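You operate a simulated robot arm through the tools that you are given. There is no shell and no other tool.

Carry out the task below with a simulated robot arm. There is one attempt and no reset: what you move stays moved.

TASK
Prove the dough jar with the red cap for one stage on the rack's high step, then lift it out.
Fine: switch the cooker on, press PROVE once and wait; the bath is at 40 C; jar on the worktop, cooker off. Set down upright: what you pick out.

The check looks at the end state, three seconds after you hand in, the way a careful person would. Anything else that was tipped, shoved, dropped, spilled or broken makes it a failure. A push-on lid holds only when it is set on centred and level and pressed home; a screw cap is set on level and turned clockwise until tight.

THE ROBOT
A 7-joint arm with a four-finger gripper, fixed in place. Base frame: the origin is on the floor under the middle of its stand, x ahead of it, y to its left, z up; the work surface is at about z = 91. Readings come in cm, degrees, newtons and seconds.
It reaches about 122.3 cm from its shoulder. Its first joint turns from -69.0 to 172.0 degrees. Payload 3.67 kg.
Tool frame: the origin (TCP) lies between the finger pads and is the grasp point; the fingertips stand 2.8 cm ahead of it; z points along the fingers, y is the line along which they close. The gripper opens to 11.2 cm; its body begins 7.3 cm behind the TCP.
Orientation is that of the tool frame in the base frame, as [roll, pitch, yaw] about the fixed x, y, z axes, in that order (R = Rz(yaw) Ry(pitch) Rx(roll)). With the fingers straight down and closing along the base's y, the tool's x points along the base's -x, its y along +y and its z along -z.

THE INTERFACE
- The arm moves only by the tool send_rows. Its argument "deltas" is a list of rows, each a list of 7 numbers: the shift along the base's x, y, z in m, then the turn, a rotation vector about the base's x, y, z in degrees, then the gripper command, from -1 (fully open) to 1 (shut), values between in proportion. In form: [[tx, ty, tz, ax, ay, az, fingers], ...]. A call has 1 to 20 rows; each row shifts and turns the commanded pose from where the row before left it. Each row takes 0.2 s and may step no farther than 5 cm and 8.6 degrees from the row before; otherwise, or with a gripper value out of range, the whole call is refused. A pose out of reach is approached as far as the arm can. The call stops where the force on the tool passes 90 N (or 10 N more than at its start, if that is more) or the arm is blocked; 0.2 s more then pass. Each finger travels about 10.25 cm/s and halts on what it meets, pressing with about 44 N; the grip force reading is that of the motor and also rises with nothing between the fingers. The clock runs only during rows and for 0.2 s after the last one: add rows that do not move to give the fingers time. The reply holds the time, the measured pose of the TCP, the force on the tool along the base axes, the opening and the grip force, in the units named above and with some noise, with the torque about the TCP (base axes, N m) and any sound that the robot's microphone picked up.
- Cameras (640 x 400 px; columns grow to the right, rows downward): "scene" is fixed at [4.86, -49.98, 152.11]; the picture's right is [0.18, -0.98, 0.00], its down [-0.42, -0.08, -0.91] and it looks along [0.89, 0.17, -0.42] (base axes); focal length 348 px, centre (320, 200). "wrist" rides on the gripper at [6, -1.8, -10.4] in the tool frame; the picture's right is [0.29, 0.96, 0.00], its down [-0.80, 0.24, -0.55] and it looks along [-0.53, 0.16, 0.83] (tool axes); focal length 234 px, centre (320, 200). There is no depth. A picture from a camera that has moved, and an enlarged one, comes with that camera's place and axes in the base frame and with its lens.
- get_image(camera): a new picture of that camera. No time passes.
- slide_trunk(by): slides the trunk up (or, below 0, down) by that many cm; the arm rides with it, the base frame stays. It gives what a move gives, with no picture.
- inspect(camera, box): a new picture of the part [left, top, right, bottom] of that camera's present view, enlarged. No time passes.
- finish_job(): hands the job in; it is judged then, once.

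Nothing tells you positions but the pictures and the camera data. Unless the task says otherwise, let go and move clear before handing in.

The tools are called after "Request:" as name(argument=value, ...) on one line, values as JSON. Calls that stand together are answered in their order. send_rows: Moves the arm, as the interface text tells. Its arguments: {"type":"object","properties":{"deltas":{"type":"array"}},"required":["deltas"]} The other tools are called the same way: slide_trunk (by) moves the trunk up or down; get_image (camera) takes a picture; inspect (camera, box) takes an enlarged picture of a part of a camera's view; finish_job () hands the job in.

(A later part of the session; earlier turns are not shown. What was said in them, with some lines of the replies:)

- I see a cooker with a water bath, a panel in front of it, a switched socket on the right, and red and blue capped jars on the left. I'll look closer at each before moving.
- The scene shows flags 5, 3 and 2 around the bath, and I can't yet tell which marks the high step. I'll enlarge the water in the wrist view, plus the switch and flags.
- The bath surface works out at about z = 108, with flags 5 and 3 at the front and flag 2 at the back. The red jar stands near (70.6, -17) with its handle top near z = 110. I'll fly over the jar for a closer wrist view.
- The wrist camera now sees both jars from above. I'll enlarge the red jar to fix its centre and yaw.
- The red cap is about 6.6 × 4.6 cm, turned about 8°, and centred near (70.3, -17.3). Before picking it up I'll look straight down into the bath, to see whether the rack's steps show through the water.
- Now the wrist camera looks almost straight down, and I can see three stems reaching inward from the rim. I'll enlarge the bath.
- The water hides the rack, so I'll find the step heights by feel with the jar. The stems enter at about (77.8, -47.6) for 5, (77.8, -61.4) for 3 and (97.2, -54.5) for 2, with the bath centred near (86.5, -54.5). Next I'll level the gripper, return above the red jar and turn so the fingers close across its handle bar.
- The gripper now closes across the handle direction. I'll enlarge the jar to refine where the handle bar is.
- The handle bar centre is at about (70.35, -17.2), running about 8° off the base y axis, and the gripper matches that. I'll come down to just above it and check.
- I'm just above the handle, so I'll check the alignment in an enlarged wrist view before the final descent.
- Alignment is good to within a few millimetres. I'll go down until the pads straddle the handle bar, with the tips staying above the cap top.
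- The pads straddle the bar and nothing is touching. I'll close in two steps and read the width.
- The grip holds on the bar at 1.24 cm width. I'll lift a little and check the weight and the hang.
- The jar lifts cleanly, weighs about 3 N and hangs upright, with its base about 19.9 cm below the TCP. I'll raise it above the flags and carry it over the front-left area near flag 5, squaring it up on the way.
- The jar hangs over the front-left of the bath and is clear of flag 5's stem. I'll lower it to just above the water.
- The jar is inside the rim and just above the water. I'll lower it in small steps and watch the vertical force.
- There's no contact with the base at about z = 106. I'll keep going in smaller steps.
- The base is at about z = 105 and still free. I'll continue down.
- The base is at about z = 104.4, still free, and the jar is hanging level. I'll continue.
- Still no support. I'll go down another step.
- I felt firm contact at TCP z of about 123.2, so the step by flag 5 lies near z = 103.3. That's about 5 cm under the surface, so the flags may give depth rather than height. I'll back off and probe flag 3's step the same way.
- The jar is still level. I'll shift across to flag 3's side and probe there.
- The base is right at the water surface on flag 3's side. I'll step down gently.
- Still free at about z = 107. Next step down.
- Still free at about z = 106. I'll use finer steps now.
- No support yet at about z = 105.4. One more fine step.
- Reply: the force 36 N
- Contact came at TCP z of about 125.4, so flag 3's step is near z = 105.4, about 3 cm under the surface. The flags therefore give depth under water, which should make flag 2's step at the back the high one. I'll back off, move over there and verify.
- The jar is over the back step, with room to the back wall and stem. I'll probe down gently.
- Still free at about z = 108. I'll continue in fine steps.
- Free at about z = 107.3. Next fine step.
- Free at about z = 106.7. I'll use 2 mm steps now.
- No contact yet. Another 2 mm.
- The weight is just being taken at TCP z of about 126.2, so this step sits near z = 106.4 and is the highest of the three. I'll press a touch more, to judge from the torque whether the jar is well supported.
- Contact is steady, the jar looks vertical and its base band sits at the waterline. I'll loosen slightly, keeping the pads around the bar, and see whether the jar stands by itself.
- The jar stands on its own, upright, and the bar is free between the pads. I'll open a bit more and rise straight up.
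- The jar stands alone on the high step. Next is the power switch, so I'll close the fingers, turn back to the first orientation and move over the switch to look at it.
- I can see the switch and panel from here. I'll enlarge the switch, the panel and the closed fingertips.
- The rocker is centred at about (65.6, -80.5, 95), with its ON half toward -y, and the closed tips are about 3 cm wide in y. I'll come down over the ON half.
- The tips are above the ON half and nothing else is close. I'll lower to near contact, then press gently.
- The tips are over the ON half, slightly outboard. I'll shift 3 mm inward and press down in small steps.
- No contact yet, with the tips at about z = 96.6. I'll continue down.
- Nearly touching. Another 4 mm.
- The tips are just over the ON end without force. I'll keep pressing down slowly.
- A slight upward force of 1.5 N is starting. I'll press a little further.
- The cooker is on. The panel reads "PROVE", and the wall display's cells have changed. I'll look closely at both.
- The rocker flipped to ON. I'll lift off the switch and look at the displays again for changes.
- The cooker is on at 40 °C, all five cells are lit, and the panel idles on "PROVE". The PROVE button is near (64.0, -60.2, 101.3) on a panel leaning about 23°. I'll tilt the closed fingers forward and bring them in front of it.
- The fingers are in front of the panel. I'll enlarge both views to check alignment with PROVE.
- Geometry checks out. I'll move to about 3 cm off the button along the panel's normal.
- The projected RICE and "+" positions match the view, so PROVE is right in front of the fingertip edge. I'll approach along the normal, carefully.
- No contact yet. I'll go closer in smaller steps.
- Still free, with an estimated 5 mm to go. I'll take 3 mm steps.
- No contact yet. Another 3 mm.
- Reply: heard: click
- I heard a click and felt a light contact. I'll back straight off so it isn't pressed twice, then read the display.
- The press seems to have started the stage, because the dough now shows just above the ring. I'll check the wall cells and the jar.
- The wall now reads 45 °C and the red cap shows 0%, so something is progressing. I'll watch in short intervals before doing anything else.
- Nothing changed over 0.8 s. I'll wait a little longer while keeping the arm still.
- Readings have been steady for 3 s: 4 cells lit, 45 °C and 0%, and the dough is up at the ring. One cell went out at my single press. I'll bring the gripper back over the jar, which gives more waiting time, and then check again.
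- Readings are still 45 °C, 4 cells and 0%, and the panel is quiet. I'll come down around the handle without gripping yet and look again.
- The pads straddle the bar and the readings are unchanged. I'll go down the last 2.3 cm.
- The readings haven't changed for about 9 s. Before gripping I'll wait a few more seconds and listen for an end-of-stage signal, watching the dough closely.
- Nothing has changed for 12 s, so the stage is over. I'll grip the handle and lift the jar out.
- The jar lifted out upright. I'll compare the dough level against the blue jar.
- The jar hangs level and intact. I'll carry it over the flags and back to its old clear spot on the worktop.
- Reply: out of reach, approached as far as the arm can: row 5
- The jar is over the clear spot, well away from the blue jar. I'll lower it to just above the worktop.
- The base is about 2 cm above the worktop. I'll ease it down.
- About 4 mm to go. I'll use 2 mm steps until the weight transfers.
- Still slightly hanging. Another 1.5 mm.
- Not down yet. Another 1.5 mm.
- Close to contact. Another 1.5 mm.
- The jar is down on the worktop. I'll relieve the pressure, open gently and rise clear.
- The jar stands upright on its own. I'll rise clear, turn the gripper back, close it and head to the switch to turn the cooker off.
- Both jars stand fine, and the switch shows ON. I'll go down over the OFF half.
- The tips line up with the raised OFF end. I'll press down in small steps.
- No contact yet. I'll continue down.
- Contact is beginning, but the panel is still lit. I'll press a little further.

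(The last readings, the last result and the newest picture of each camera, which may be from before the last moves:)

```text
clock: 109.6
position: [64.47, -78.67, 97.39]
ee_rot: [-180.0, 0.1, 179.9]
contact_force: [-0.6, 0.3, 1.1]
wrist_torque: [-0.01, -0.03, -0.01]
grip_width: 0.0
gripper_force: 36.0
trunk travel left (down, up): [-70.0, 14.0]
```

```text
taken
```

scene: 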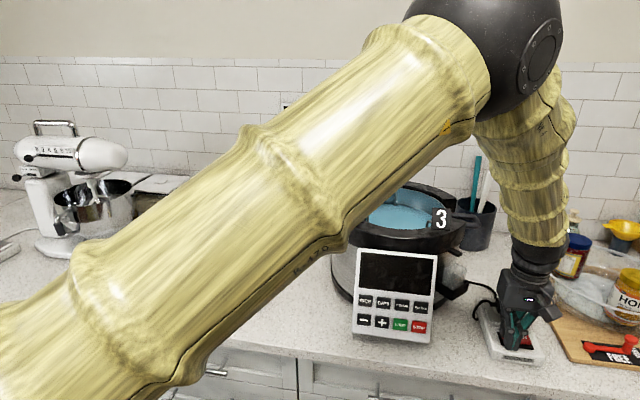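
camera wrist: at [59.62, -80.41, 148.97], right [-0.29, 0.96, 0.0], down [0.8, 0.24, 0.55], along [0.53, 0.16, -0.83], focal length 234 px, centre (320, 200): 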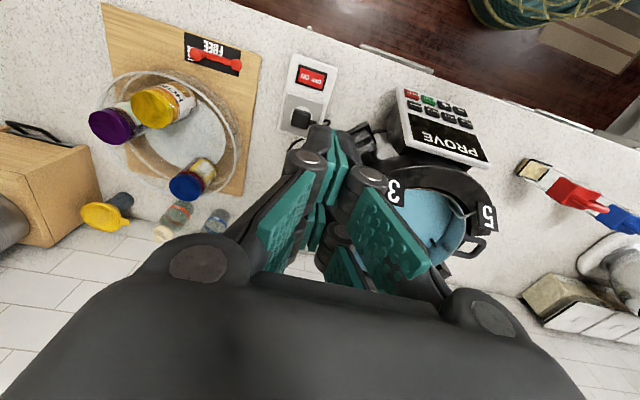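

The panel went dark, so the cooker is off. I'll lift away and move clear for a final check.

Request:
send_rows(deltas=[[0, 0, 0.015, 0, 0, 0, 1], [0, 0, 0.035, 0, 0, 0, 1], [0, 0, 0.045, 0, 0, 0, 1], [0, 0, 0.045, 0, 0, 0, 1], [0, 0, 0.045, 0, 0, 0, 1], [0, 0, 0.045, 0, 0, 0, 1], [0, 0, 0.045, 0, 0, 0, 1], [0, 0, 0.045, 0, 0, 0, 1], [0, 0, 0.04, 0, 0, 0, 1], [0, 0, 0.02, 0, 0, 0, 1], [0, 0, 0, 0, 0, 0, 1]])

Request:
get_image(camera="scene")

Request:
inspect(camera="scene", box=[345, 240, 545, 365])

Request:
inspect(camera="scene", box=[140, 200, 290, 310])

Request:
inspect(camera="scene", box=[300, 140, 500, 265])

Request:
get_image(camera="wrist")

```text
clock: 112.0
position: [64.67, -78.99, 135.55]
ee_rot: [179.8, -0.1, -180.0]
contact_force: [-0.1, 0.3, 0.2]
wrist_torque: [0.02, 0.03, 0.01]
grip_width: 0.0
gripper_force: 35.4
trunk travel left (down, up): [-70.0, 14.0]
```

```text
taken
```

scene: 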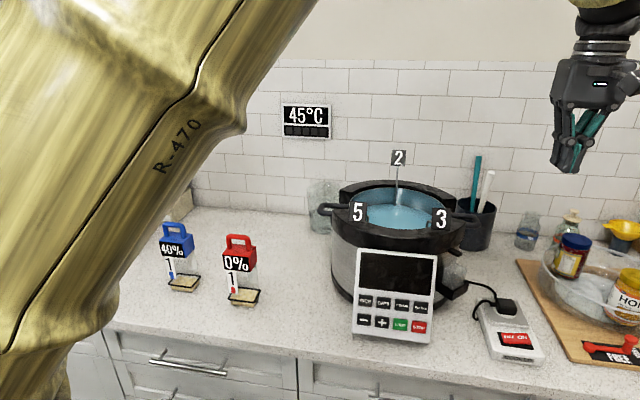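

```text
3.20 times, centred on (445, 302) of scene
camera zoom: at [4.86, -49.98, 152.11], right [0.18, -0.98, 0.0], down [-0.42, -0.08, -0.91], along [0.89, 0.17, -0.42], focal length 1115 px, centre (-80, -128)
```

zoom: 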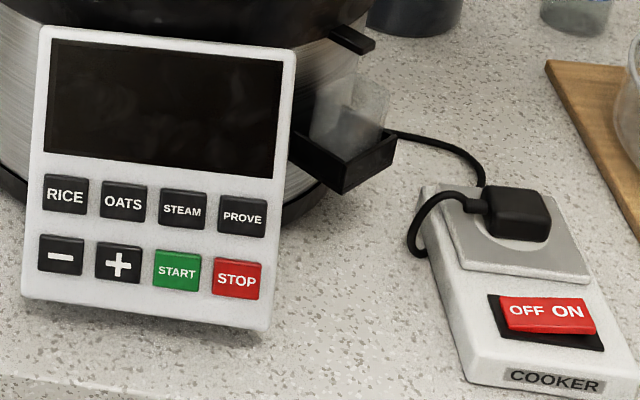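

```text
3.64 times, centred on (215, 255) of scene
camera zoom: at [4.86, -49.98, 152.11], right [0.18, -0.98, 0.0], down [-0.42, -0.08, -0.91], along [0.89, 0.17, -0.42], focal length 1267 px, centre (702, 0)
```

zoom: 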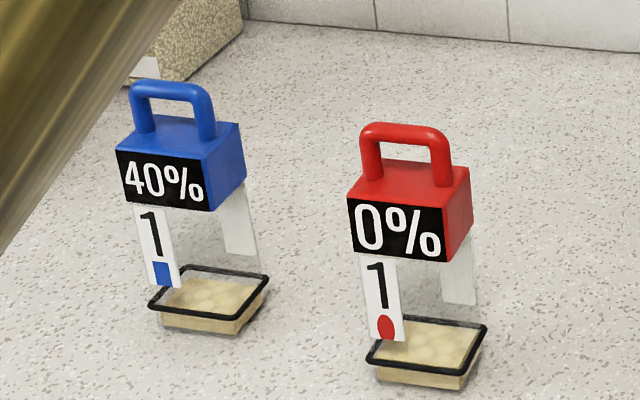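

```text
3.20 times, centred on (400, 202) of scene
camera zoom: at [4.86, -49.98, 152.11], right [0.18, -0.98, 0.0], down [-0.42, -0.08, -0.91], along [0.89, 0.17, -0.42], focal length 1115 px, centre (64, 192)
```

zoom: 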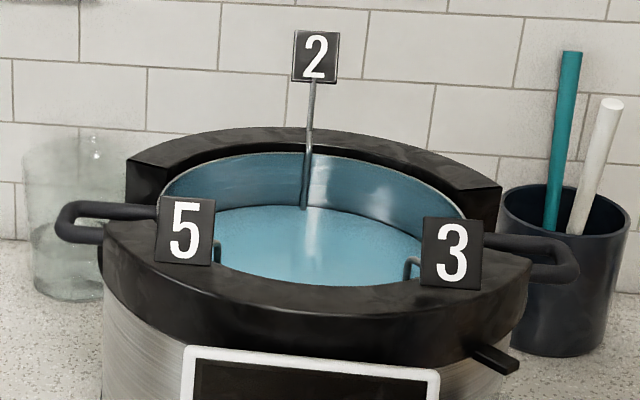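

```text
taken
camera wrist: at [58.68, -80.56, 145.97], right [-0.29, 0.96, 0.0], down [0.8, 0.24, 0.55], along [0.53, 0.16, -0.83], focal length 234 px, centre (320, 200)
```

wrist: 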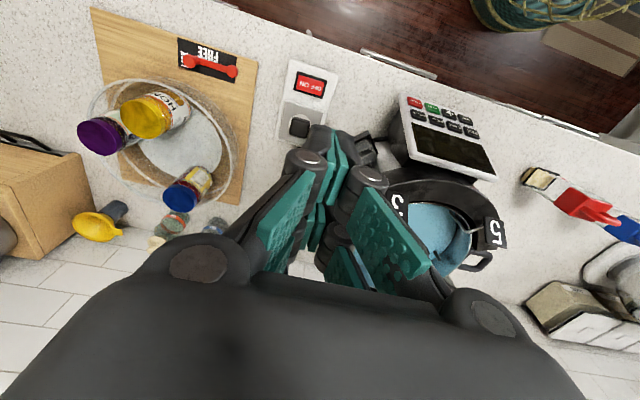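

The end state looks right: the red jar stands upright and free on the worktop, the rocker is at OFF and the panel is dark. Nothing else has moved and the arm is clear, so I'm handing in.

Request:
finish_job()

```text
The job is handed in.
```

The red-capped jar had one PROVE stage on the rack's high step. It now stands upright on the worktop near its original spot, and the cooker is off. I've handed the job in, but no result came back.

- **High step:** the water hid the rack, so I lowered the jar onto each step to find its height. The step with flag 2 was the highest, about 2 cm under the surface. The steps at flags 3 and 5 were about 3 cm and 5 cm under.
- **Proving:** I switched the cooker on, pressed PROVE once and heard it click. The bath read 40 °C when I pressed it. Within about three seconds one of the five lights on the wall display went out. The bath then read 45 °C and the jar's cap went from 40% to 0%.
- **When I lifted it:** I heard no end-of-stage signal. I took the stage as finished because the readings then held steady for about 12 seconds, so that is my judgement.
- **Result:** the red jar's dough looks slightly higher than the blue jar's, up at the ring. I don't know what the cap percentage measures, so I can't say whether 0% is the right result.
- **Everything else:** the bath still read 45 °C after I switched the cooker off. I saw nothing else tipped, moved or spilled.
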